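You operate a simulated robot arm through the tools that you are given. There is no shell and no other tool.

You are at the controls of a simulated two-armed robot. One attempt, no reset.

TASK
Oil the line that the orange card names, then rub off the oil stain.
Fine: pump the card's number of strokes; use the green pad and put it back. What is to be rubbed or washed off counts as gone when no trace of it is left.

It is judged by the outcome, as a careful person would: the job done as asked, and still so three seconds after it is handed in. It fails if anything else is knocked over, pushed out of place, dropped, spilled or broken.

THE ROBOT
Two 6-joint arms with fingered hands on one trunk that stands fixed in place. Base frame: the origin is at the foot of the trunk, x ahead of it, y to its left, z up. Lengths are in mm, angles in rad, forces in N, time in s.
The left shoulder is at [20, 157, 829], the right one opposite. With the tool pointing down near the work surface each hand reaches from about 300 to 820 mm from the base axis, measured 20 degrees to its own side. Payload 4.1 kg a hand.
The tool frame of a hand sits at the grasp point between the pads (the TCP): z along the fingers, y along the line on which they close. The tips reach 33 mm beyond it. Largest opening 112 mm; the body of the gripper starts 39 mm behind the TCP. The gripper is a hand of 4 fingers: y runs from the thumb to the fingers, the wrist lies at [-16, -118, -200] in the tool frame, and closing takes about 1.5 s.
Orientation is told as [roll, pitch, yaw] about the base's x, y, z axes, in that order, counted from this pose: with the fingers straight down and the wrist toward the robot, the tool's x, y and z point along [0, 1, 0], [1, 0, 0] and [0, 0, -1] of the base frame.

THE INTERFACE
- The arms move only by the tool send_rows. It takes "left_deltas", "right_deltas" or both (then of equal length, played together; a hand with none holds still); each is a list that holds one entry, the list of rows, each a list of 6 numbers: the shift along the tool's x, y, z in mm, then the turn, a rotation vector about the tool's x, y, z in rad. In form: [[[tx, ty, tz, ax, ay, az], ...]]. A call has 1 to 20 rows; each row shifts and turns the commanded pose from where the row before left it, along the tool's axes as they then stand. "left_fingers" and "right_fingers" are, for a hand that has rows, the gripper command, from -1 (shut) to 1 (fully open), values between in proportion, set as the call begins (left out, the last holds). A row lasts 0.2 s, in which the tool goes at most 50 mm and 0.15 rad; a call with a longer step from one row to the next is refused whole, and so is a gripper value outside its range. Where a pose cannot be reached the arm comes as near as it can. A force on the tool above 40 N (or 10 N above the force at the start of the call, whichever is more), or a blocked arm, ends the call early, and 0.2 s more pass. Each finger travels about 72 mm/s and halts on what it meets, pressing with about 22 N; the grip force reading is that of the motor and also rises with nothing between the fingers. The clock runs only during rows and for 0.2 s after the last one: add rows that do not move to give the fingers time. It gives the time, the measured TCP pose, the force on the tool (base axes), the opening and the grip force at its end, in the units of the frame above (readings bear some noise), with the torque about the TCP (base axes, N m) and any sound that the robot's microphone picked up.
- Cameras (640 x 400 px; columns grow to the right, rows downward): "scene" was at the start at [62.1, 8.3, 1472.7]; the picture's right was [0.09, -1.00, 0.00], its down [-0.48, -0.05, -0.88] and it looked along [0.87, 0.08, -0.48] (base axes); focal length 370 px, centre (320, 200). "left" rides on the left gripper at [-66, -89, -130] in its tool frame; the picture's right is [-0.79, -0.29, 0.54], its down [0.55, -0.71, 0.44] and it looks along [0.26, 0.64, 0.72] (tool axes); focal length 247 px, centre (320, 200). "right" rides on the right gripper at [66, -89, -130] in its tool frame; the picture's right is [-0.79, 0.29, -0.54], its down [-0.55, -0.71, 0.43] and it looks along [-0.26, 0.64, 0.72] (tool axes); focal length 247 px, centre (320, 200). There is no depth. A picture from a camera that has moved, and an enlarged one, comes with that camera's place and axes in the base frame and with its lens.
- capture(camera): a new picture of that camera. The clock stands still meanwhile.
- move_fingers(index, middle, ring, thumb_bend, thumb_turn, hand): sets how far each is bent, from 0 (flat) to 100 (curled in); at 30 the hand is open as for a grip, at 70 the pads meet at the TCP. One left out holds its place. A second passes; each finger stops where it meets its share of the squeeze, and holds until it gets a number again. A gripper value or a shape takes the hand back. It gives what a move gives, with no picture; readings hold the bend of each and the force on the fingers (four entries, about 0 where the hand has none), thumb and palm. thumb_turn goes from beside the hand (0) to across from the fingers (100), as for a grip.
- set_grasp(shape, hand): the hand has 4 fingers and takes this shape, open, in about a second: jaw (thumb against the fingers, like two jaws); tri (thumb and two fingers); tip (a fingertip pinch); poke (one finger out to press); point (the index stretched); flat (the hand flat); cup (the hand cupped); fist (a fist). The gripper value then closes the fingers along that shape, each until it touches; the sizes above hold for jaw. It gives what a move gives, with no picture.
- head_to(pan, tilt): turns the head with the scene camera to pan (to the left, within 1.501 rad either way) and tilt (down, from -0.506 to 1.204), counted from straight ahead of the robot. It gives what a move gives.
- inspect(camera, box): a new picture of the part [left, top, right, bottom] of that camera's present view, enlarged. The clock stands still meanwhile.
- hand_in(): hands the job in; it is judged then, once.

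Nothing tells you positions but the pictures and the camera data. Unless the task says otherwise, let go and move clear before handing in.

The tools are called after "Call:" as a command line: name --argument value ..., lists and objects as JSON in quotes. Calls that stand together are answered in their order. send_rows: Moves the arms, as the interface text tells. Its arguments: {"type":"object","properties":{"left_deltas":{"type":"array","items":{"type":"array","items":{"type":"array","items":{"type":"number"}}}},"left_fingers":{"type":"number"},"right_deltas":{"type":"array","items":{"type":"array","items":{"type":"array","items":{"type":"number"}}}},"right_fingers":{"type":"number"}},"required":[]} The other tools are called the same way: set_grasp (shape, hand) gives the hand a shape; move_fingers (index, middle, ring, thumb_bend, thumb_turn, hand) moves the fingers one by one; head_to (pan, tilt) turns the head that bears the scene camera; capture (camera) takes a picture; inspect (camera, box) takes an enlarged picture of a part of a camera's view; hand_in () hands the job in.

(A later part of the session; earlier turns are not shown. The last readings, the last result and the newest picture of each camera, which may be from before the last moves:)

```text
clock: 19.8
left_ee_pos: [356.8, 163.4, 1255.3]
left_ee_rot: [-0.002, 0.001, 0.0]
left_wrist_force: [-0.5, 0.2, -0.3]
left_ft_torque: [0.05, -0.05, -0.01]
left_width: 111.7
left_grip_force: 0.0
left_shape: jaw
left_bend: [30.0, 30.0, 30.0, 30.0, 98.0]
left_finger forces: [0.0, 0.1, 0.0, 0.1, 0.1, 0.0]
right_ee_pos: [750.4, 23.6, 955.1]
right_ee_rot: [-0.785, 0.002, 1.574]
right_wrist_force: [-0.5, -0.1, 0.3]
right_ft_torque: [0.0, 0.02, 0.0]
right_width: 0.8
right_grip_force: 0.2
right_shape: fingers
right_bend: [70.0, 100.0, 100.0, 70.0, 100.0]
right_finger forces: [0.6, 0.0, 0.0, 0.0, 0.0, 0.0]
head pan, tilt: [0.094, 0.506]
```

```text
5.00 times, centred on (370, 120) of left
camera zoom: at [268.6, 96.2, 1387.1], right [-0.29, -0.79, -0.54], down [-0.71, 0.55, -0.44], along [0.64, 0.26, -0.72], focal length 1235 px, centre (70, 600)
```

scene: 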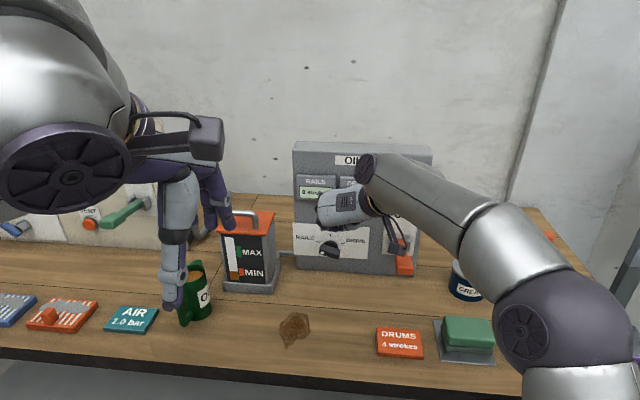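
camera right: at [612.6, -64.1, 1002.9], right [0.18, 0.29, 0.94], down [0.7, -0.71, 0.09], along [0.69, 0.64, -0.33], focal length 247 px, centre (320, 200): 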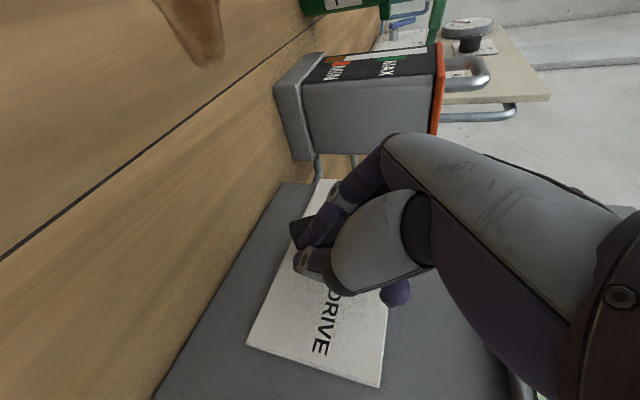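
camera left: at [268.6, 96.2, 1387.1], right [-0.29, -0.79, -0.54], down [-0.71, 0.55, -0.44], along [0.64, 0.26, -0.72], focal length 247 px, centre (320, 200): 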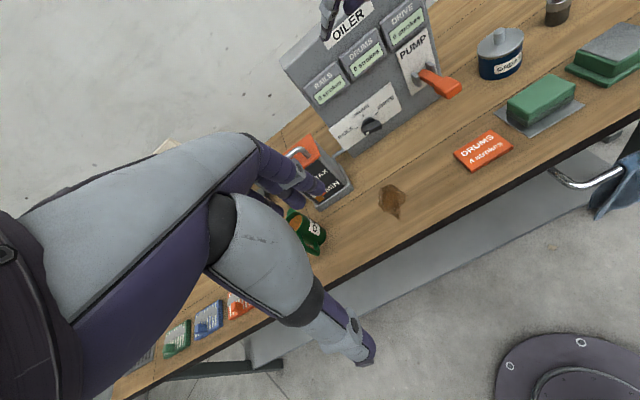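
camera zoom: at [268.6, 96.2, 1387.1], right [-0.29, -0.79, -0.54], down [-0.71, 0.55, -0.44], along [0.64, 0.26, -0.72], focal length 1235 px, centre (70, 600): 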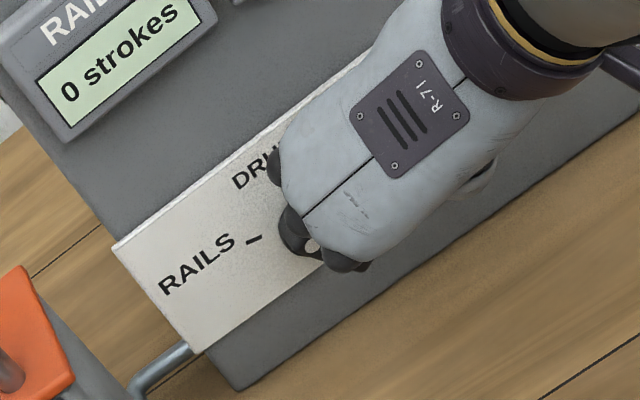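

From the dot's place the bar is now near 120°, about 30° short of DRUMS. Continue a bit lower, then sweep left.

Call:
send_rows --right_deltas '[[[3, 0, 3, 0, 0, 0], [3, 0, 3, 0, 0, 0], [0, 2.5, 0, 0, 0, 0], [0, 2.5, 0, 0, 0, 0], [0, 2.5, 0, 0, 0, 0], [0, 0, 0, 0, 0, 0]]]'

Call:
inspect --camera "right" --box '[260, 180, 360, 280]'

Call:
inspect --camera "left" --box '[320, 80, 420, 160]'

```text
clock: 21.2
left_ee_pos: [356.5, 162.5, 1256.3]
left_ee_rot: [0.0, 0.0, 0.0]
left_wrist_force: [0.0, -0.7, 0.4]
left_ft_torque: [-0.02, 0.01, -0.01]
left_width: 111.6
left_grip_force: 0.1
left_shape: jaw
left_bend: [30.0, 30.0, 30.0, 30.0, 98.0]
left_finger forces: [0.0, 0.0, 0.0, 0.1, 0.1, 0.0]
right_ee_pos: [749.1, 30.1, 945.8]
right_ee_rot: [-0.785, 0.003, 1.575]
right_wrist_force: [-2.1, -6.1, -1.2]
right_ft_torque: [-0.09, 0.06, -0.06]
right_width: 0.1
right_grip_force: 3.3
right_shape: fingers
right_bend: [71.0, 100.0, 100.0, 70.0, 100.0]
right_finger forces: [7.0, 0.0, 0.1, 0.1, 0.1, 0.1]
head pan, tilt: [0.094, 0.506]
```

```text
4.00 times, centred on (310, 230) of right
camera zoom: at [612.2, -58.3, 993.9], right [0.18, 0.29, 0.94], down [0.7, -0.71, 0.09], along [0.69, 0.64, -0.33], focal length 988 px, centre (360, 80)
```

zoom: 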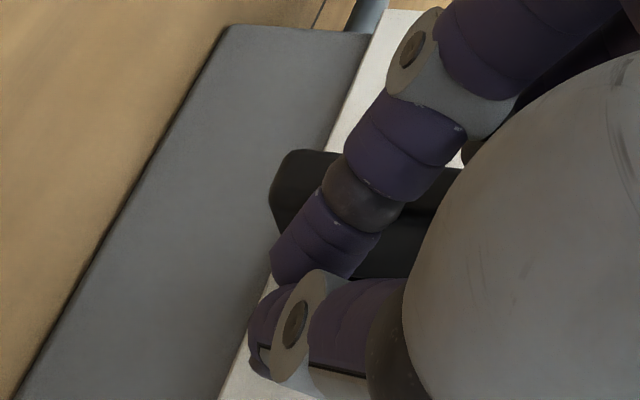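

```text
5.00 times, centred on (370, 120) of left
camera zoom: at [268.6, 95.9, 1387.1], right [-0.29, -0.79, -0.54], down [-0.71, 0.55, -0.44], along [0.64, 0.26, -0.72], focal length 1235 px, centre (70, 600)
```

zoom: 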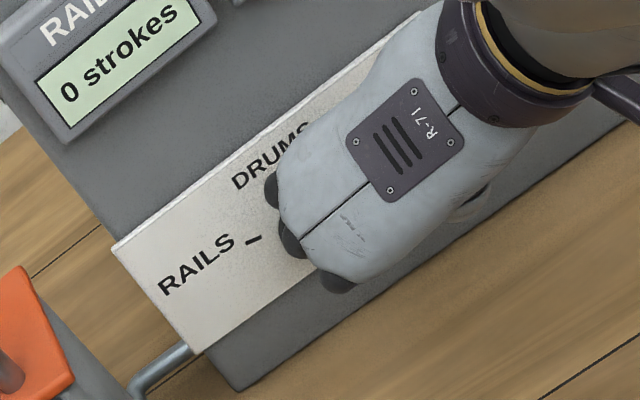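

There is a 6 N sideways reaction, so the bar may be about vertical. I'll ease off and back out along the finger to look.

Call:
send_rows --right_deltas '[[[0, -4, 0, 0, 0, 0], [0, -4, -10, 0, 0, 0], [0, 0, -30, 0, 0, 0], [0, 0, -40, 0, 0, 0], [0, -20, -40, 0, 0, 0], [0, -40, -20, 0, 0, 0], [0, -40, -20, 0, 0, 0], [0, 0, 0, 0, 0, 0]]]'

Call:
capture --camera "right"

Call:
inspect --camera "left" --box '[320, 80, 420, 160]'

Call:
inspect --camera "scene" --box '[280, 200, 390, 280]'

```text
clock: 23.0
left_ee_pos: [357.1, 162.3, 1257.0]
left_ee_rot: [0.001, 0.001, 0.001]
left_wrist_force: [0.0, -0.1, -0.5]
left_ft_torque: [0.01, 0.0, -0.01]
left_width: 111.3
left_grip_force: 0.1
left_shape: jaw
left_bend: [30.0, 30.0, 30.0, 30.0, 98.0]
left_finger forces: [0.1, 0.0, 0.0, 0.0, 0.0, 0.1]
right_ee_pos: [641.2, -77.0, 1061.8]
right_ee_rot: [-0.786, 0.003, 1.575]
right_wrist_force: [-0.6, 0.6, -0.8]
right_ft_torque: [-0.05, -0.02, 0.01]
right_width: 2.0
right_grip_force: 0.2
right_shape: fingers
right_bend: [70.0, 100.0, 100.0, 70.0, 100.0]
right_finger forces: [0.0, 0.0, 0.0, 0.0, 0.0, 0.0]
head pan, tilt: [0.094, 0.506]
```

```text
taken
camera right: at [502.0, -164.7, 1108.7], right [0.18, 0.29, 0.94], down [0.7, -0.71, 0.09], along [0.69, 0.64, -0.33], focal length 247 px, centre (320, 200)
```

right: 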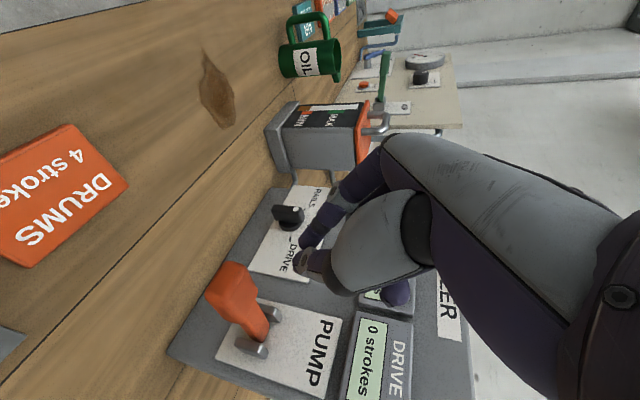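

```text
5.00 times, centred on (370, 120) of left
camera zoom: at [268.7, 96.3, 1387.0], right [-0.29, -0.79, -0.54], down [-0.71, 0.55, -0.44], along [0.64, 0.26, -0.72], focal length 1235 px, centre (70, 600)
```

zoom: 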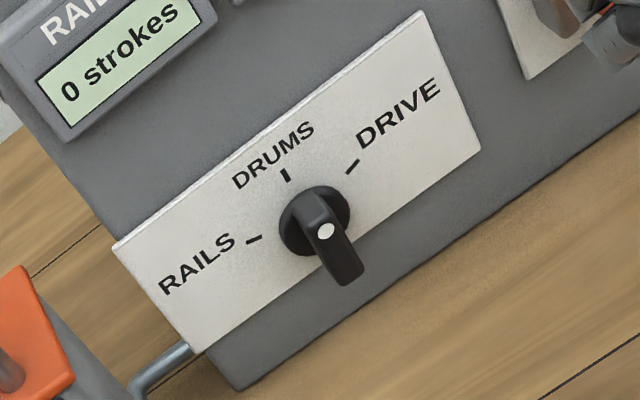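

```text
5.00 times, centred on (335, 240) of scene
camera zoom: at [62.1, 8.4, 1472.7], right [0.09, -1.0, 0.0], down [-0.48, -0.05, -0.88], along [0.87, 0.08, -0.48], focal length 1852 px, centre (245, 0)
```

zoom: 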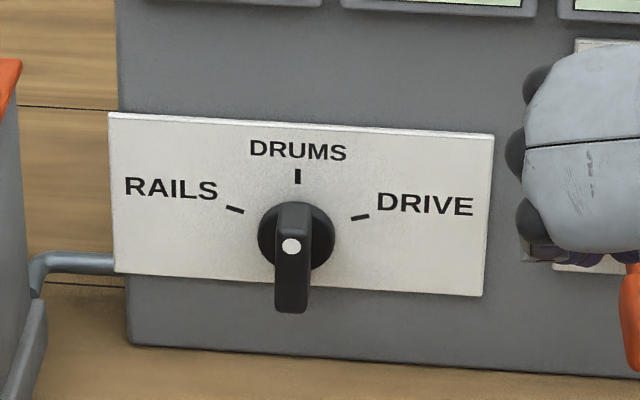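

The dial now points squarely at DRUMS. Next the pump lever: let me examine it closely from here.

Call:
inspect --camera "right" --box '[170, 240, 350, 380]'

Call:
inspect --camera "left" --box '[380, 20, 500, 120]'

Call:
capture --camera "scene"

```text
2.86 times, centred on (260, 310) of right
camera zoom: at [502.0, -164.7, 1108.7], right [0.18, 0.29, 0.94], down [0.7, -0.71, 0.09], along [0.69, 0.64, -0.33], focal length 706 px, centre (491, -114)
```

zoom: 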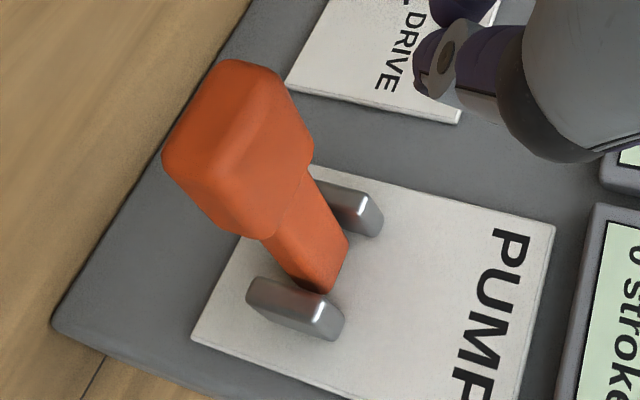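

```text
4.00 times, centred on (440, 70) of left
camera zoom: at [268.7, 96.3, 1387.0], right [-0.29, -0.79, -0.54], down [-0.71, 0.55, -0.44], along [0.64, 0.26, -0.72], focal length 988 px, centre (-160, 720)
```

zoom: 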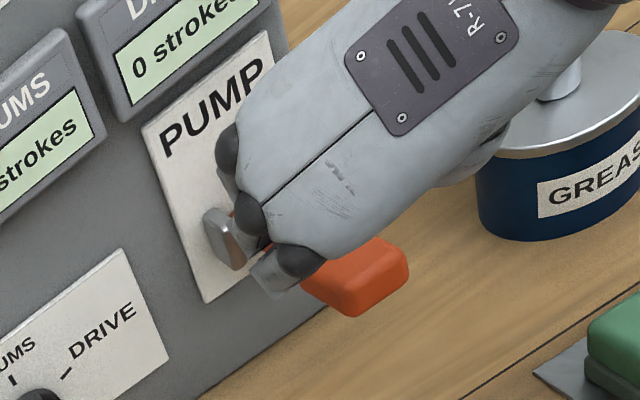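

```text
taken
```

scene: 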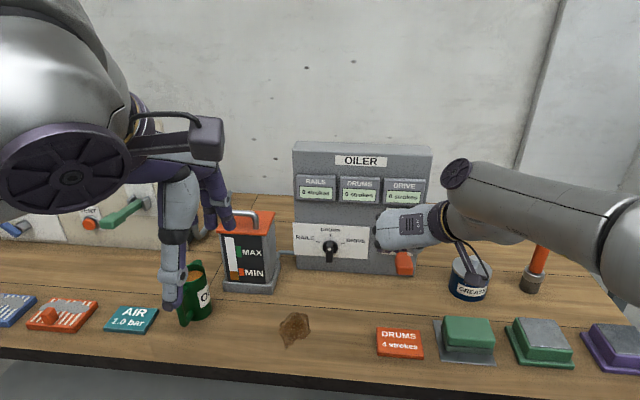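

The lever grip lies about x 660–714, y −109, top z ≈ 985–996, raised ~15°. I'll lift, bring the hand vertical, and close it as a jaw for pressing from above.

Call:
send_rows --right_deltas '[[[-22, -16, -22, 0, 0, 0], [-22, -16, -22, 0, 0, 0], [0, 0, 0, 0, 0.131, 0], [0, 0, 0, 0, 0.131, 0], [0, 0, 0, 0, 0.131, 0], [0, 0, 0, 0, 0.131, 0], [0, 0, 0, 0, 0.131, 0], [0, 0, 0, 0, 0.131, 0], [0, 0, 0, 0, 0, 0]]]'

Call:
set_grasp --hand "right" --shape "jaw"

Call:
send_rows --right_deltas '[[[0, 0, 0, 0, 0, 0], [0, 0, 0, 0, 0, 0], [0, 0, 0, 0, 0, 0], [0, 0, 0, 0, 0, 0], [0, 0, 0, 0, 0, 0], [0, 0, 0, 0, 0, 0], [0, 0, 0, 0, 0, 0], [0, 0, 0, 0, 0, 0]]]' --right_fingers -1

Call:
capture --camera "scene"

Call:
capture --camera "right"

```text
clock: 25.0
left_ee_pos: [357.5, 162.9, 1257.1]
left_ee_rot: [0.0, -0.001, 0.0]
left_wrist_force: [0.4, 0.5, 0.7]
left_ft_torque: [-0.02, 0.06, 0.01]
left_width: 111.8
left_grip_force: 0.0
left_shape: jaw
left_bend: [30.0, 30.0, 30.0, 30.0, 98.0]
left_finger forces: [0.0, 0.1, 0.0, 0.0, 0.0, 0.0]
right_ee_pos: [577.8, -122.9, 1087.2]
right_ee_rot: [0.002, 0.002, 1.576]
right_wrist_force: [0.3, -1.4, -0.1]
right_ft_torque: [0.02, 0.02, -0.03]
right_width: 2.1
right_grip_force: 0.0
right_shape: fingers
right_bend: [70.0, 100.0, 100.0, 70.0, 100.0]
right_finger forces: [0.1, 0.0, 0.0, 0.0, 0.0, 0.0]
right hand out of reach, approached as far as the arm can: row 6, 7, 8
head pan, tilt: [0.094, 0.506]
```

```text
clock: 25.9
left_ee_pos: [356.3, 163.2, 1257.1]
left_ee_rot: [0.0, 0.001, 0.0]
left_wrist_force: [-0.6, 0.0, -0.9]
left_ft_torque: [0.01, -0.02, 0.0]
left_width: 111.8
left_grip_force: 0.1
left_shape: jaw
left_bend: [30.0, 30.0, 30.0, 30.0, 98.0]
left_finger forces: [0.0, 0.1, 0.1, 0.1, 0.1, 0.0]
right_ee_pos: [576.8, -123.0, 1087.6]
right_ee_rot: [-0.001, 0.004, 1.574]
right_wrist_force: [0.9, -0.5, -1.0]
right_ft_torque: [0.04, 0.02, -0.02]
right_width: 111.6
right_grip_force: 0.0
right_shape: jaw
right_bend: [30.0, 30.0, 30.0, 30.0, 98.0]
right_finger forces: [0.0, 0.0, 0.0, 0.0, 0.0, 0.1]
head pan, tilt: [0.094, 0.506]
```

```text
clock: 27.7
left_ee_pos: [357.5, 162.0, 1256.1]
left_ee_rot: [0.001, 0.003, 0.001]
left_wrist_force: [0.3, 0.9, 0.8]
left_ft_torque: [-0.06, -0.01, -0.01]
left_width: 111.7
left_grip_force: 0.0
left_shape: jaw
left_bend: [30.0, 30.0, 30.0, 30.0, 98.0]
left_finger forces: [0.0, 0.1, 0.0, 0.0, 0.0, 0.0]
right_ee_pos: [578.1, -122.4, 1087.2]
right_ee_rot: [0.0, 0.003, 1.574]
right_wrist_force: [0.9, -0.4, 0.6]
right_ft_torque: [0.0, 0.0, 0.02]
right_width: 0.0
right_grip_force: 22.3
right_shape: jaw
right_bend: [70.0, 70.0, 70.0, 50.0, 100.0]
right_finger forces: [0.0, 0.0, 0.0, 0.0, 0.0, 0.0]
head pan, tilt: [0.094, 0.506]
```

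```text
taken
```

scene: 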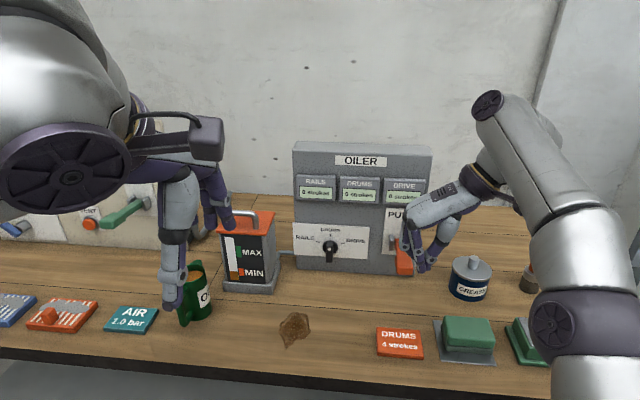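

```text
taken
camera right: at [512.6, -210.5, 1219.5], right [0.79, 0.29, 0.54], down [0.56, -0.71, -0.43], along [0.26, 0.64, -0.72], focal length 247 px, centre (320, 200)
```

right: 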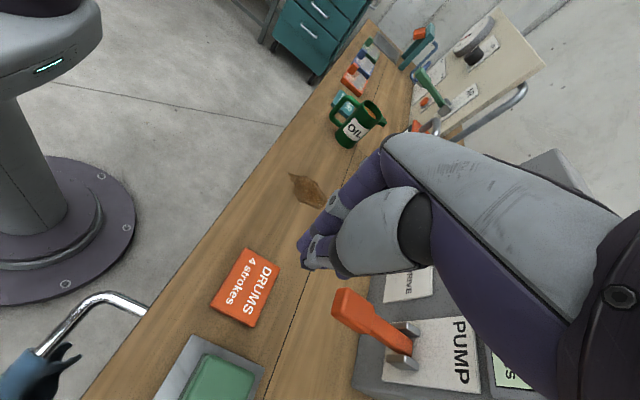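

The hand is vertical and closed. Moving above the lever grip.

Call:
send_rows --right_deltas '[[[-27, 3.5, 6.5, 0, 0, 0], [-27, 3.5, 6.5, 0, 0, 0], [-27, 3.5, 6.5, 0, 0, 0], [-27, 3.5, 6.5, 0, 0, 0], [0, 0, 0, 0, 0, 0]]]'

Call:
capture --camera "scene"

Call:
inspect --camera "left" --box '[360, 0, 520, 120]'

Call:
capture --camera "right"

```text
clock: 28.9
left_ee_pos: [357.6, 161.8, 1255.9]
left_ee_rot: [0.0, 0.0, 0.001]
left_wrist_force: [0.6, 0.3, -0.2]
left_ft_torque: [0.02, 0.02, -0.01]
left_width: 111.5
left_grip_force: 0.0
left_shape: jaw
left_bend: [30.0, 30.0, 30.0, 30.0, 98.0]
left_finger forces: [0.0, 0.0, 0.0, 0.0, 0.0, 0.1]
right_ee_pos: [605.6, -121.6, 1044.0]
right_ee_rot: [0.002, 0.005, 1.573]
right_wrist_force: [-0.1, 0.5, 0.5]
right_ft_torque: [0.0, 0.0, 0.01]
right_width: 0.0
right_grip_force: 21.7
right_shape: jaw
right_bend: [70.0, 70.0, 70.0, 50.0, 100.0]
right_finger forces: [0.0, 0.0, 0.0, 0.1, 0.0, 0.1]
right hand out of reach, approached as far as the arm can: row 1, 2, 3, 4
head pan, tilt: [0.094, 0.506]
```

```text
taken
```

scene: 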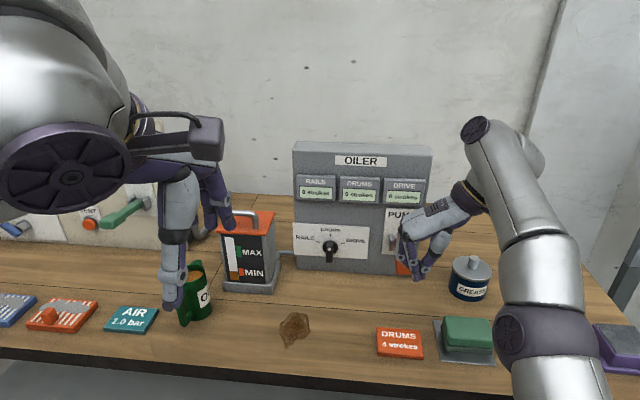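

```text
3.33 times, centred on (440, 60) of left
camera zoom: at [268.6, 96.2, 1387.1], right [-0.29, -0.79, -0.54], down [-0.71, 0.55, -0.44], along [0.64, 0.26, -0.72], focal length 823 px, centre (-80, 667)
```

zoom: 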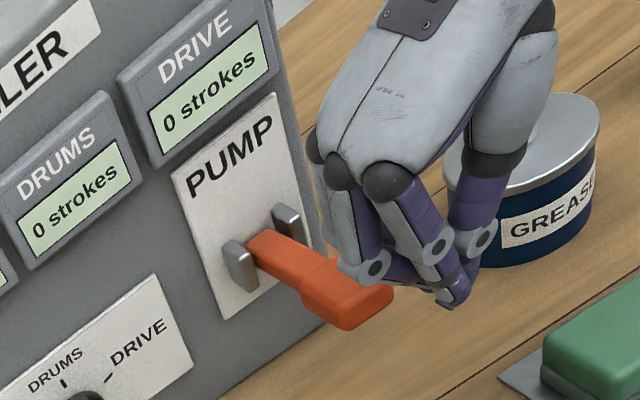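

```text
taken
camera right: at [539.6, -210.6, 1176.3], right [0.79, 0.29, 0.54], down [0.56, -0.71, -0.43], along [0.26, 0.64, -0.72], focal length 247 px, centre (320, 200)
```

right: 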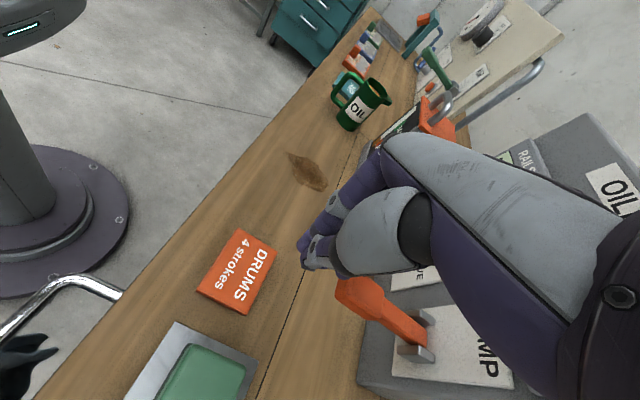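

The vertical, wrist-right pose is at its reach limit here. I'll lift and turn the yaw back so the wrist is toward me, which reaches further.

Call:
send_rows --right_deltas '[[[5, 0, -30, 0, 0, 0], [5, 0, -30, 0, 0, 0], [0, 0, 0, 0, 0, 0.1428], [0, 0, 0, 0, 0, 0.1428], [0, 0, 0, 0, 0, 0.1428], [0, 0, 0, 0, 0, 0.1428], [0, 0, 0, 0, 0, 0.1428], [0, 0, 0, 0, 0, 0.1428], [0, 0, 0, 0, 0, 0.1428], [0, 0, 0, 0, 0, 0.1428], [0, 0, 0, 0, 0, 0.1428], [0, 0, 0, 0, 0, 0.1428], [0, 0, 0, 0, 0, 0.1428], [0, 0, 0, 0, 0, 0]]]'

Call:
capture --camera "right"

Call:
capture --camera "scene"

```text
clock: 31.9
left_ee_pos: [357.5, 163.1, 1256.2]
left_ee_rot: [0.0, -0.001, 0.0]
left_wrist_force: [-0.8, 0.3, -0.6]
left_ft_torque: [0.0, 0.01, -0.02]
left_width: 111.4
left_grip_force: 0.1
left_shape: jaw
left_bend: [30.0, 30.0, 30.0, 30.0, 98.0]
left_finger forces: [0.0, 0.1, 0.1, 0.1, 0.0, 0.1]
right_ee_pos: [578.3, -124.4, 1095.6]
right_ee_rot: [-0.004, 0.0, 0.004]
right_wrist_force: [-0.5, 0.2, 0.6]
right_ft_torque: [-0.01, 0.02, -0.03]
right_width: 0.0
right_grip_force: 21.9
right_shape: jaw
right_bend: [70.0, 70.0, 70.0, 50.0, 100.0]
right_finger forces: [0.0, 0.1, 0.1, 0.0, 0.0, 0.0]
right hand out of reach, approached as far as the arm can: row 1, 2
head pan, tilt: [0.094, 0.506]
```

```text
taken
camera right: at [489.4, -58.5, 1226.1], right [0.29, -0.79, 0.54], down [-0.71, -0.56, -0.43], along [0.64, -0.26, -0.72], focal length 247 px, centre (320, 200)
```

right: 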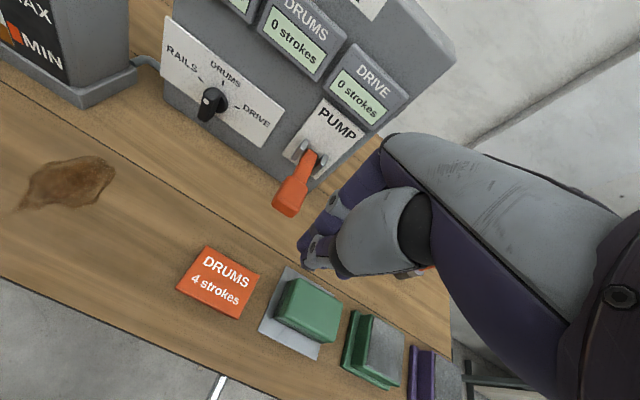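

```text
taken
```

scene: 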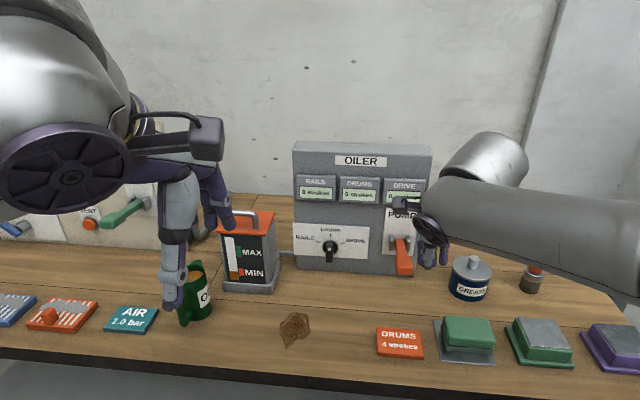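

Now in the natural pose with a clear view. Moving to directly above the lever grip.

Call:
send_rows --right_deltas '[[[3.7, 27, 9, 0, 0, 0], [3.7, 27, 9, 0, 0, 0], [3.7, 27, 9, 0, 0, 0], [3.7, 27, 9, 0, 0, 0], [0, 0, 0, 0, 0, 0]]]'

Call:
inspect --camera "left" --box '[360, 0, 520, 120]'

Call:
capture --camera "right"

Call:
inspect --camera "scene" --box '[290, 140, 480, 290]'

```text
clock: 33.1
left_ee_pos: [357.0, 163.0, 1256.6]
left_ee_rot: [-0.001, -0.001, -0.001]
left_wrist_force: [0.1, -0.8, 0.4]
left_ft_torque: [0.0, 0.0, 0.01]
left_width: 111.5
left_grip_force: 0.0
left_shape: jaw
left_bend: [30.0, 30.0, 30.0, 30.0, 98.0]
left_finger forces: [0.0, 0.2, 0.0, 0.0, 0.0, 0.0]
right_ee_pos: [686.9, -110.7, 1059.7]
right_ee_rot: [-0.004, 0.0, 0.005]
right_wrist_force: [0.4, 0.0, 0.2]
right_ft_torque: [-0.02, -0.01, -0.01]
right_width: 0.0
right_grip_force: 21.6
right_shape: jaw
right_bend: [70.0, 70.0, 70.0, 50.0, 100.0]
right_finger forces: [0.1, 0.1, 0.0, 0.0, 0.0, 0.0]
head pan, tilt: [0.094, 0.506]
```

```text
3.33 times, centred on (440, 60) of left
camera zoom: at [268.5, 96.1, 1387.1], right [-0.29, -0.79, -0.54], down [-0.71, 0.55, -0.44], along [0.64, 0.26, -0.72], focal length 823 px, centre (-80, 667)
```

zoom: 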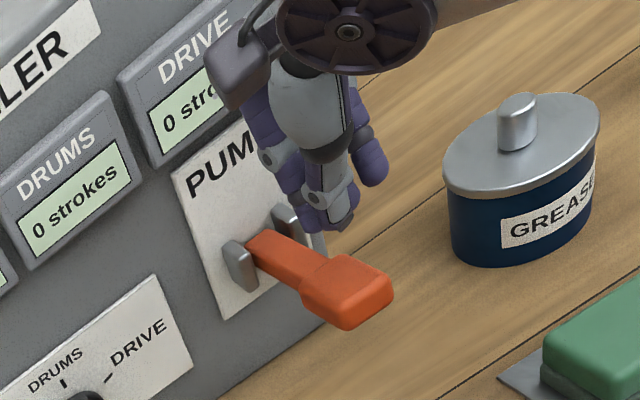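

```text
taken
camera right: at [597.7, -43.8, 1191.5], right [0.29, -0.79, 0.54], down [-0.71, -0.56, -0.43], along [0.64, -0.26, -0.72], focal length 247 px, centre (320, 200)
```

right: 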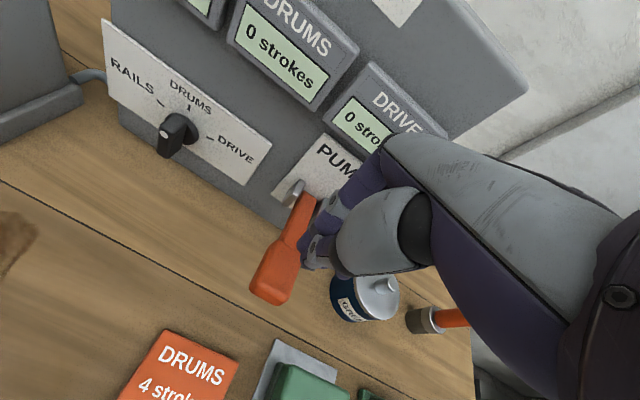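

```text
2.67 times, centred on (385, 215) of scene
camera zoom: at [61.9, 8.3, 1472.7], right [0.09, -1.0, 0.0], down [-0.48, -0.05, -0.88], along [0.87, 0.08, -0.48], focal length 988 px, centre (147, 160)
```

zoom: 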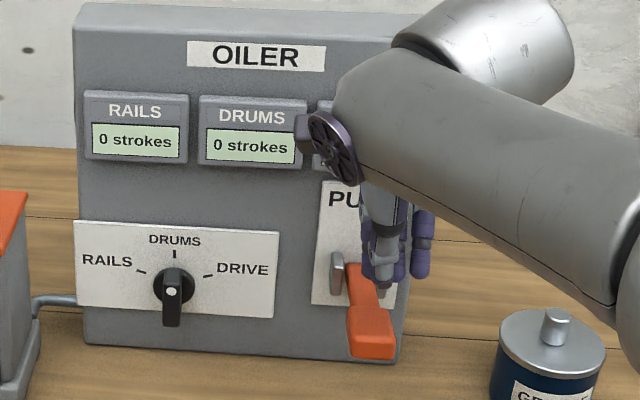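

Fingertips are above the grip. Pressing down in small steps and watching force.

Call:
send_rows --right_deltas '[[[0, 0, 9, 0, 0, 0], [0, 0, 9, 0, 0, 0], [0, 0, 9, 0, 0, 0], [0, 0, 9, 0, 0, 0], [0, 0, 9, 0, 0, 0], [0, 0, 0, 0, 0, 0]]]'

Call:
inspect --camera "left" --box '[360, 0, 520, 120]'

Call:
capture --camera "right"

```text
clock: 34.5
left_ee_pos: [357.5, 162.1, 1256.0]
left_ee_rot: [0.001, -0.001, 0.0]
left_wrist_force: [-0.6, -0.1, 0.4]
left_ft_torque: [0.0, -0.04, 0.0]
left_width: 111.8
left_grip_force: 0.0
left_shape: jaw
left_bend: [30.0, 30.0, 30.0, 30.0, 98.0]
left_finger forces: [0.0, 0.1, 0.0, 0.0, 0.1, 0.0]
right_ee_pos: [687.2, -110.7, 1014.2]
right_ee_rot: [-0.003, -0.001, 0.005]
right_wrist_force: [-0.8, 0.4, 1.4]
right_ft_torque: [-0.05, 0.02, -0.01]
right_width: 0.0
right_grip_force: 22.0
right_shape: jaw
right_bend: [70.0, 70.0, 70.0, 50.0, 100.0]
right_finger forces: [0.0, 0.0, 0.0, 0.0, 0.0, 0.0]
head pan, tilt: [0.094, 0.506]
```

```text
3.33 times, centred on (440, 60) of left
camera zoom: at [268.5, 96.2, 1387.1], right [-0.29, -0.79, -0.54], down [-0.71, 0.55, -0.44], along [0.64, 0.26, -0.72], focal length 823 px, centre (-80, 667)
```

zoom: 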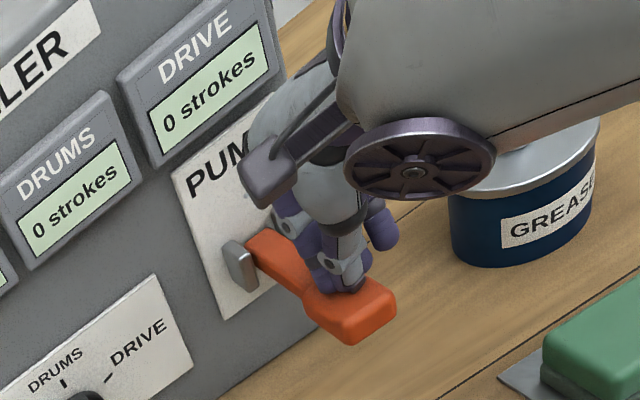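

```text
taken
camera right: at [597.4, -44.0, 1145.7], right [0.29, -0.79, 0.54], down [-0.71, -0.56, -0.43], along [0.64, -0.26, -0.72], focal length 247 px, centre (320, 200)
```

right: 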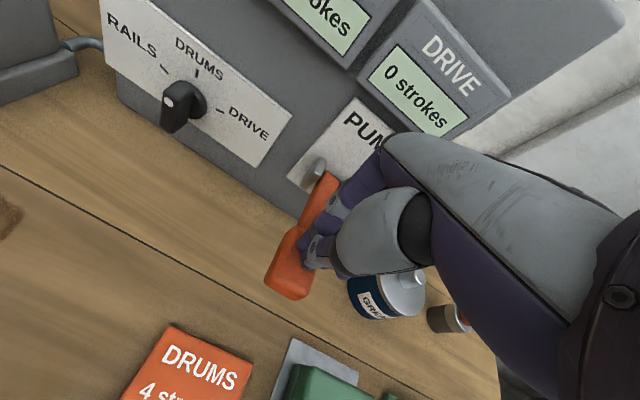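

In contact with about 1.4 N and the lever is beginning to move. Continue down.

Call:
send_rows --right_deltas '[[[0, 0, 7, 0, 0, 0], [0, 0, 7, 0, 0, 0], [0, 0, 7, 0, 0, 0], [0, 0, 7, 0, 0, 0], [0, 0, 0, 0, 0, 0]]]'

Call:
inspect --camera "left" --box '[360, 0, 520, 120]'

Call:
inspect --camera "scene" --box '[290, 140, 480, 290]'

```text
clock: 35.7
left_ee_pos: [356.4, 162.0, 1256.7]
left_ee_rot: [-0.001, -0.001, 0.001]
left_wrist_force: [0.2, 0.4, -0.3]
left_ft_torque: [0.0, 0.0, -0.01]
left_width: 112.0
left_grip_force: 0.1
left_shape: jaw
left_bend: [30.0, 30.0, 30.0, 30.0, 98.0]
left_finger forces: [0.0, 0.0, 0.0, 0.0, 0.1, 0.1]
right_ee_pos: [687.0, -111.2, 986.6]
right_ee_rot: [-0.002, 0.0, 0.002]
right_wrist_force: [-0.2, -1.3, 5.3]
right_ft_torque: [0.02, -0.04, -0.01]
right_width: 0.0
right_grip_force: 22.4
right_shape: jaw
right_bend: [70.0, 70.0, 70.0, 50.0, 100.0]
right_finger forces: [0.0, 0.0, 0.0, 0.1, 0.0, 0.1]
head pan, tilt: [0.094, 0.506]
```

```text
3.33 times, centred on (440, 60) of left
camera zoom: at [268.5, 96.2, 1387.1], right [-0.29, -0.79, -0.54], down [-0.71, 0.55, -0.44], along [0.64, 0.26, -0.72], focal length 823 px, centre (-80, 667)
```

zoom: 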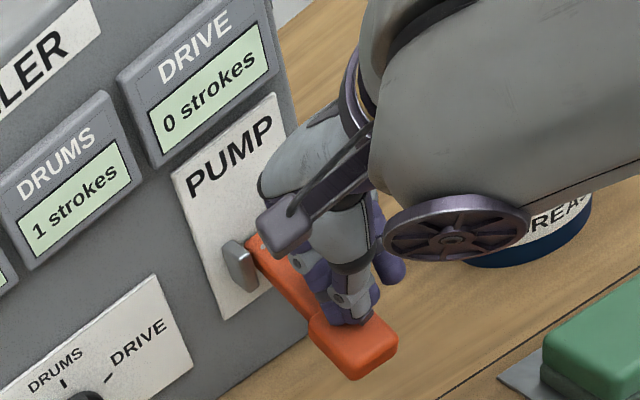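

```text
2.67 times, centred on (385, 215) of scene
camera zoom: at [61.9, 8.3, 1472.7], right [0.09, -1.0, 0.0], down [-0.48, -0.05, -0.88], along [0.87, 0.08, -0.48], focal length 988 px, centre (147, 160)
```

zoom: 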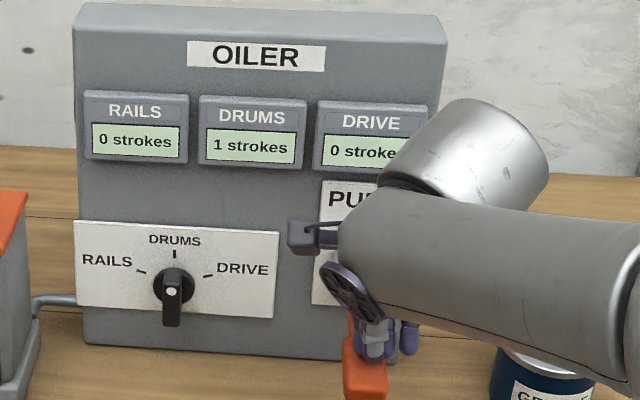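

DRUMS reads 1 stroke. Now I raise and see whether the lever springs back, and check the tank level.

Call:
send_rows --right_deltas '[[[0, 0, -10, 0, 0, 0], [0, 0, -15, 0, 0, 0], [0, 0, -15, 0, 0, 0], [0, 0, -15, 0, 0, 0], [0, 0, 0, 0, 0, 0], [0, 0, 0, 0, 0, 0]]]'

Call:
inspect --camera "left" --box '[360, 0, 520, 120]'

Call:
inspect --camera "scene" --box '[210, 130, 450, 300]'

```text
clock: 37.1
left_ee_pos: [356.5, 162.2, 1257.6]
left_ee_rot: [0.001, 0.002, 0.0]
left_wrist_force: [0.8, 0.4, 0.1]
left_ft_torque: [0.0, 0.03, 0.01]
left_width: 111.6
left_grip_force: 0.0
left_shape: jaw
left_bend: [30.0, 30.0, 30.0, 30.0, 98.0]
left_finger forces: [0.0, 0.0, 0.0, 0.1, 0.0, 0.0]
right_ee_pos: [687.0, -112.0, 1042.4]
right_ee_rot: [-0.003, 0.0, 0.005]
right_wrist_force: [-0.6, 1.3, 0.8]
right_ft_torque: [0.01, -0.01, 0.0]
right_width: 0.0
right_grip_force: 21.9
right_shape: jaw
right_bend: [70.0, 70.0, 70.0, 50.0, 100.0]
right_finger forces: [0.0, 0.1, 0.0, 0.1, 0.1, 0.1]
head pan, tilt: [0.094, 0.506]
```

```text
3.33 times, centred on (440, 60) of left
camera zoom: at [268.6, 96.2, 1387.1], right [-0.29, -0.79, -0.54], down [-0.71, 0.55, -0.44], along [0.64, 0.26, -0.72], focal length 823 px, centre (-80, 667)
```

zoom: 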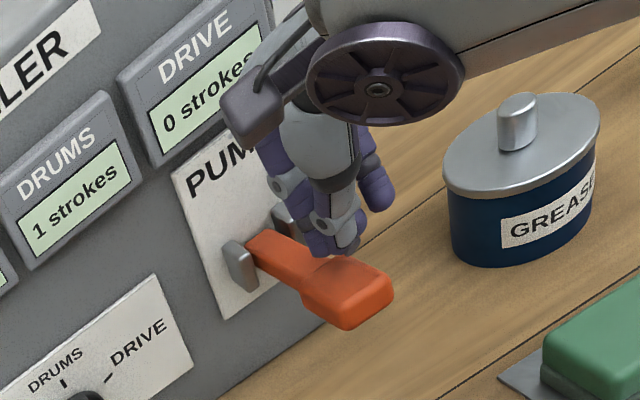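

```text
2.35 times, centred on (330, 215) of scene
camera zoom: at [62.1, 8.3, 1472.7], right [0.09, -1.0, 0.0], down [-0.48, -0.05, -0.88], along [0.87, 0.08, -0.48], focal length 871 px, centre (296, 165)
```

zoom: 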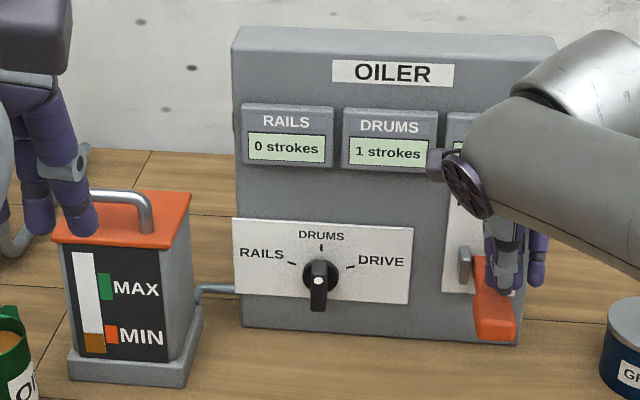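

The lever springs back by itself. I'll compare the tank level after one stroke.

Call:
inspect --camera "scene" --box '[215, 205, 285, 295]'

```text
4.44 times, centred on (250, 250) of scene
camera zoom: at [62.1, 8.3, 1472.7], right [0.09, -1.0, 0.0], down [-0.48, -0.05, -0.88], along [0.87, 0.08, -0.48], focal length 1646 px, centre (631, -22)
```

zoom: 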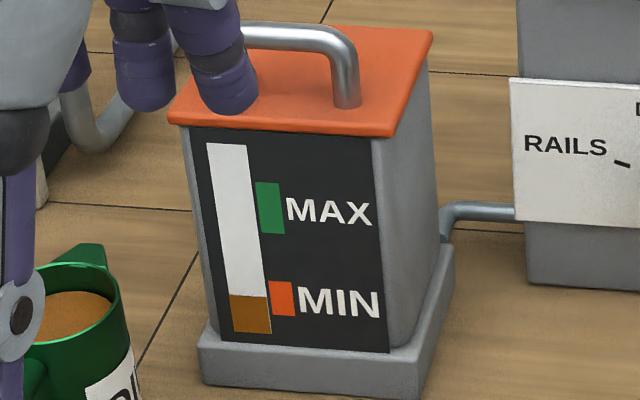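

The level is essentially unchanged, so no refill is called for. Second stroke.

Call:
send_rows --right_deltas '[[[0, 0, 14, 0, 0, 0], [0, 0, 14, 0, 0, 0], [0, 0, 14, 0, 0, 0], [0, 0, 14, 0, 0, 0], [0, 0, 0, 0, 0, 0], [0, 0, 0, 0, 0, 0], [0, 0, -14, 0, 0, 0], [0, 0, -14, 0, 0, 0], [0, 0, -14, 0, 0, 0], [0, 0, -14, 0, 0, 0], [0, 0, 0, 0, 0, 0], [0, 0, 0, 0, 0, 0]]]'

Call:
inspect --camera "scene" --box '[210, 130, 450, 300]'

```text
clock: 39.7
left_ee_pos: [358.0, 163.0, 1256.4]
left_ee_rot: [0.0, 0.0, -0.002]
left_wrist_force: [0.0, -0.1, 0.5]
left_ft_torque: [0.0, 0.0, -0.02]
left_width: 111.8
left_grip_force: 0.1
left_shape: jaw
left_bend: [30.0, 30.0, 30.0, 30.0, 98.0]
left_finger forces: [0.1, 0.0, 0.0, 0.1, 0.0, 0.1]
right_ee_pos: [687.4, -109.8, 1039.1]
right_ee_rot: [-0.003, 0.0, 0.005]
right_wrist_force: [0.5, -0.1, -1.2]
right_ft_torque: [0.0, -0.02, -0.03]
right_width: 0.0
right_grip_force: 21.9
right_shape: jaw
right_bend: [70.0, 70.0, 70.0, 50.0, 100.0]
right_finger forces: [0.0, 0.1, 0.0, 0.0, 0.0, 0.1]
head pan, tilt: [0.094, 0.506]
```

```text
2.35 times, centred on (330, 215) of scene
camera zoom: at [62.1, 8.3, 1472.7], right [0.09, -1.0, 0.0], down [-0.48, -0.05, -0.88], along [0.87, 0.08, -0.48], focal length 871 px, centre (296, 165)
```

zoom: 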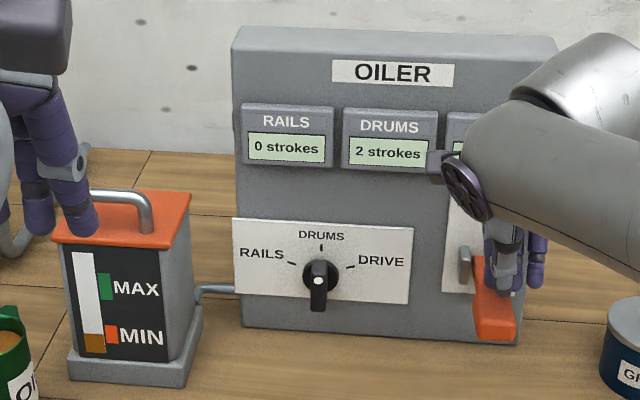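

DRUMS reads 2 strokes. Third stroke next, same motion.

Call:
send_rows --right_deltas '[[[0, 0, 14, 0, 0, 0], [0, 0, 14, 0, 0, 0], [0, 0, 14, 0, 0, 0], [0, 0, 14, 0, 0, 0], [0, 0, 0, 0, 0, 0], [0, 0, 0, 0, 0, 0], [0, 0, -14, 0, 0, 0], [0, 0, -14, 0, 0, 0], [0, 0, -14, 0, 0, 0], [0, 0, -14, 0, 0, 0], [0, 0, 0, 0, 0, 0], [0, 0, 0, 0, 0, 0]]]'

Call:
inspect --camera "scene" --box '[210, 130, 450, 300]'

```text
clock: 42.3
left_ee_pos: [357.2, 162.8, 1256.3]
left_ee_rot: [-0.001, 0.002, 0.0]
left_wrist_force: [0.8, 0.0, -0.2]
left_ft_torque: [-0.02, 0.0, 0.02]
left_width: 111.7
left_grip_force: 0.1
left_shape: jaw
left_bend: [30.0, 30.0, 30.0, 30.0, 98.0]
left_finger forces: [0.0, 0.1, 0.0, 0.0, 0.0, 0.1]
right_ee_pos: [685.4, -112.1, 1039.6]
right_ee_rot: [-0.004, 0.0, 0.006]
right_wrist_force: [-0.1, 0.6, -0.3]
right_ft_torque: [0.01, 0.01, 0.01]
right_width: 0.0
right_grip_force: 22.5
right_shape: jaw
right_bend: [70.0, 70.0, 70.0, 50.0, 100.0]
right_finger forces: [0.0, 0.1, 0.0, 0.1, 0.1, 0.0]
head pan, tilt: [0.094, 0.506]
```

```text
2.35 times, centred on (330, 215) of scene
camera zoom: at [62.1, 8.3, 1472.7], right [0.09, -1.0, 0.0], down [-0.48, -0.05, -0.88], along [0.87, 0.08, -0.48], focal length 871 px, centre (296, 165)
```

zoom: 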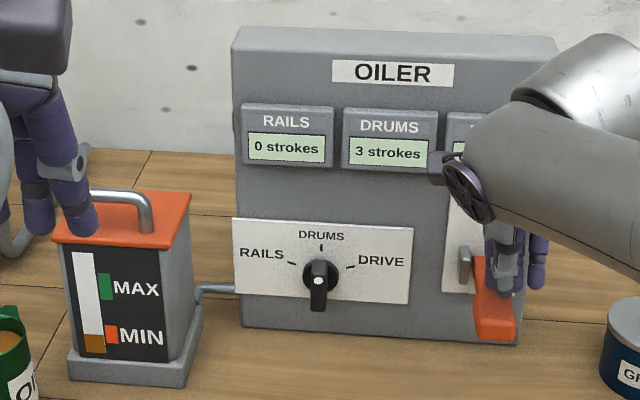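

DRUMS reads 3. One last stroke, then I lift well clear of the lever.

Call:
send_rows --right_deltas '[[[0, 0, 14, 0, 0, 0], [0, 0, 14, 0, 0, 0], [0, 0, 14, 0, 0, 0], [0, 0, 14, 0, 0, 0], [0, 0, 0, 0, 0, 0], [0, 0, 0, 0, 0, 0], [0, 0, -14, 0, 0, 0], [0, 0, -14, 0, 0, 0], [0, 0, -14, 0, 0, 0], [0, 0, -14, 0, 0, 0], [0, 0, -20, 0, 0, 0], [0, 0, -20, 0, 0, 0], [0, 0, 0, 0, 0, 0]]]'

Call:
inspect --camera "scene" --box '[210, 130, 450, 300]'

Call:
capture --camera "right"

```text
clock: 45.1
left_ee_pos: [356.9, 163.2, 1256.5]
left_ee_rot: [-0.002, 0.0, -0.002]
left_wrist_force: [-0.4, 0.2, 0.4]
left_ft_torque: [-0.01, 0.03, 0.03]
left_width: 111.7
left_grip_force: 0.1
left_shape: jaw
left_bend: [30.0, 30.0, 30.0, 30.0, 98.0]
left_finger forces: [0.1, 0.0, 0.1, 0.0, 0.0, 0.1]
right_ee_pos: [686.3, -111.6, 1080.3]
right_ee_rot: [-0.003, -0.001, 0.005]
right_wrist_force: [0.0, 0.1, 0.3]
right_ft_torque: [0.0, 0.0, 0.04]
right_width: 0.0
right_grip_force: 21.9
right_shape: jaw
right_bend: [70.0, 70.0, 70.0, 50.0, 100.0]
right_finger forces: [0.1, 0.1, 0.1, 0.0, 0.0, 0.0]
head pan, tilt: [0.094, 0.506]
```

```text
2.35 times, centred on (330, 215) of scene
camera zoom: at [62.1, 8.3, 1472.7], right [0.09, -1.0, 0.0], down [-0.48, -0.05, -0.88], along [0.87, 0.08, -0.48], focal length 871 px, centre (296, 165)
```

zoom: 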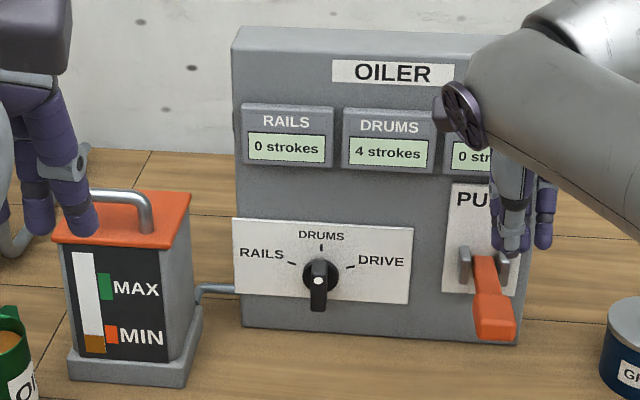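

```text
taken
camera right: at [597.7, -45.9, 1212.4], right [0.29, -0.79, 0.54], down [-0.71, -0.56, -0.43], along [0.64, -0.26, -0.72], focal length 247 px, centre (320, 200)
```

right: 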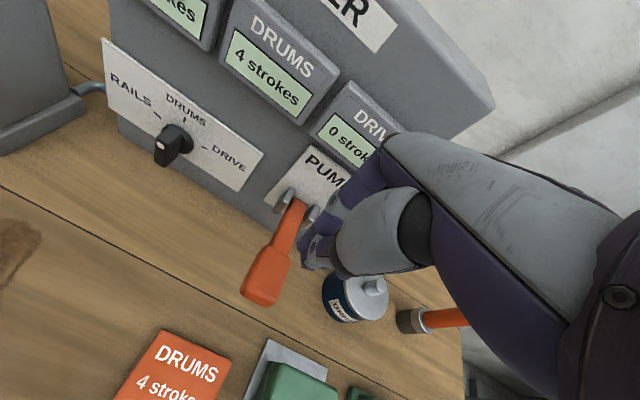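

DRUMS shows 4 strokes, others 0. Now the green pad: it sits at about (590, −230), 53 mm (x) by 82 mm (y), top z ≈ 913. I open the hand and go above it.

Call:
send_rows --right_deltas '[[[0, -20, -10, 0, 0, 0], [-29.5, -18.5, 0, 0, 0, 0], [-29.5, -18.5, 0, 0, 0, 0], [-29.5, -18.5, 0, 0, 0, 0], [-29.5, -18.5, 0, 0, 0, 0], [0, 0, 0, 0, 0, 0], [0, 0, 0, 0, 0, 0]]]' --right_fingers 1

Call:
capture --camera "right"

Call:
capture --camera "scene"

Call:
inspect --camera "left" --box '[440, 20, 640, 160]'

```text
clock: 46.7
left_ee_pos: [356.3, 163.5, 1256.6]
left_ee_rot: [0.0, 0.0, -0.001]
left_wrist_force: [0.2, -0.1, 0.2]
left_ft_torque: [0.01, 0.01, -0.01]
left_width: 111.8
left_grip_force: 0.0
left_shape: jaw
left_bend: [30.0, 30.0, 30.0, 30.0, 98.0]
left_finger forces: [0.0, 0.0, 0.0, 0.0, 0.0, 0.1]
right_ee_pos: [594.3, -227.9, 1089.5]
right_ee_rot: [-0.004, 0.0, 0.006]
right_wrist_force: [-0.6, 0.3, 0.1]
right_ft_torque: [0.01, 0.03, -0.02]
right_width: 111.8
right_grip_force: 0.1
right_shape: jaw
right_bend: [30.0, 30.0, 30.0, 30.0, 98.0]
right_finger forces: [0.0, 0.1, 0.0, 0.0, 0.0, 0.1]
head pan, tilt: [0.094, 0.506]
```

```text
taken
camera right: at [505.0, -162.1, 1221.7], right [0.29, -0.79, 0.54], down [-0.71, -0.56, -0.43], along [0.64, -0.26, -0.72], focal length 247 px, centre (320, 200)
```

right: 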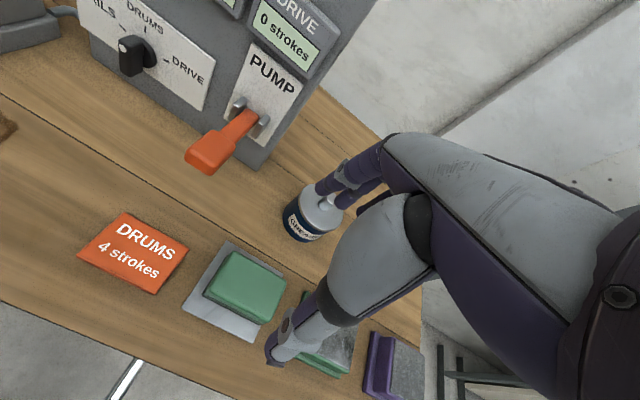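

```text
taken
```

scene: 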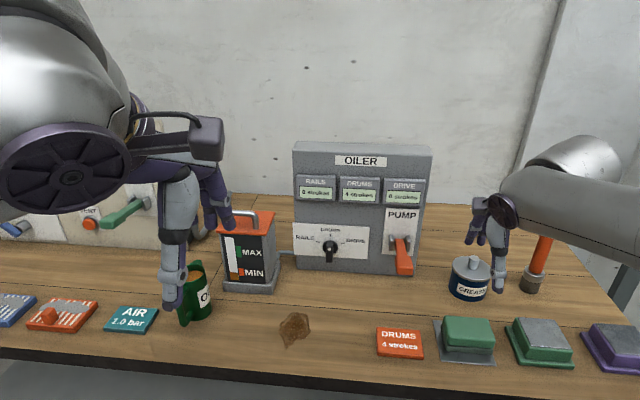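

```text
2.86 times, centred on (540, 90) of left
camera zoom: at [268.6, 96.2, 1387.1], right [-0.29, -0.79, -0.54], down [-0.71, 0.55, -0.44], along [0.64, 0.26, -0.72], focal length 706 px, centre (-309, 514)
```

zoom: 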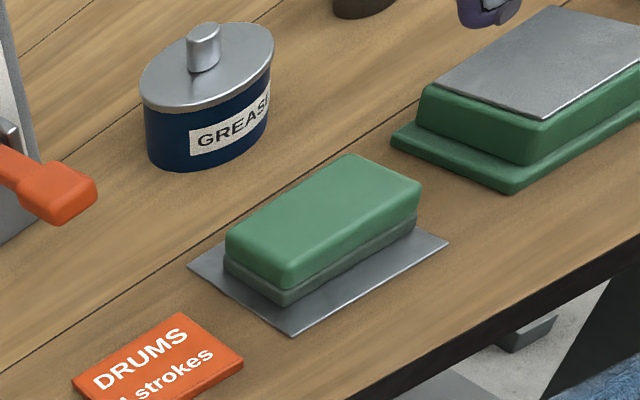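

Let me zoom on the pad from this view to fix its place precisely before descending.

Call:
inspect --camera "right" --box '[170, 220, 310, 350]'

```text
3.08 times, centred on (240, 285) of right
camera zoom: at [505.0, -162.1, 1221.7], right [0.29, -0.79, 0.54], down [-0.71, -0.56, -0.43], along [0.64, -0.26, -0.72], focal length 760 px, centre (566, -62)
```

zoom: 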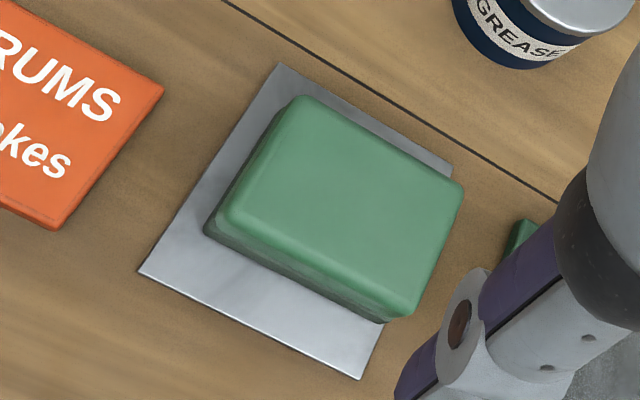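

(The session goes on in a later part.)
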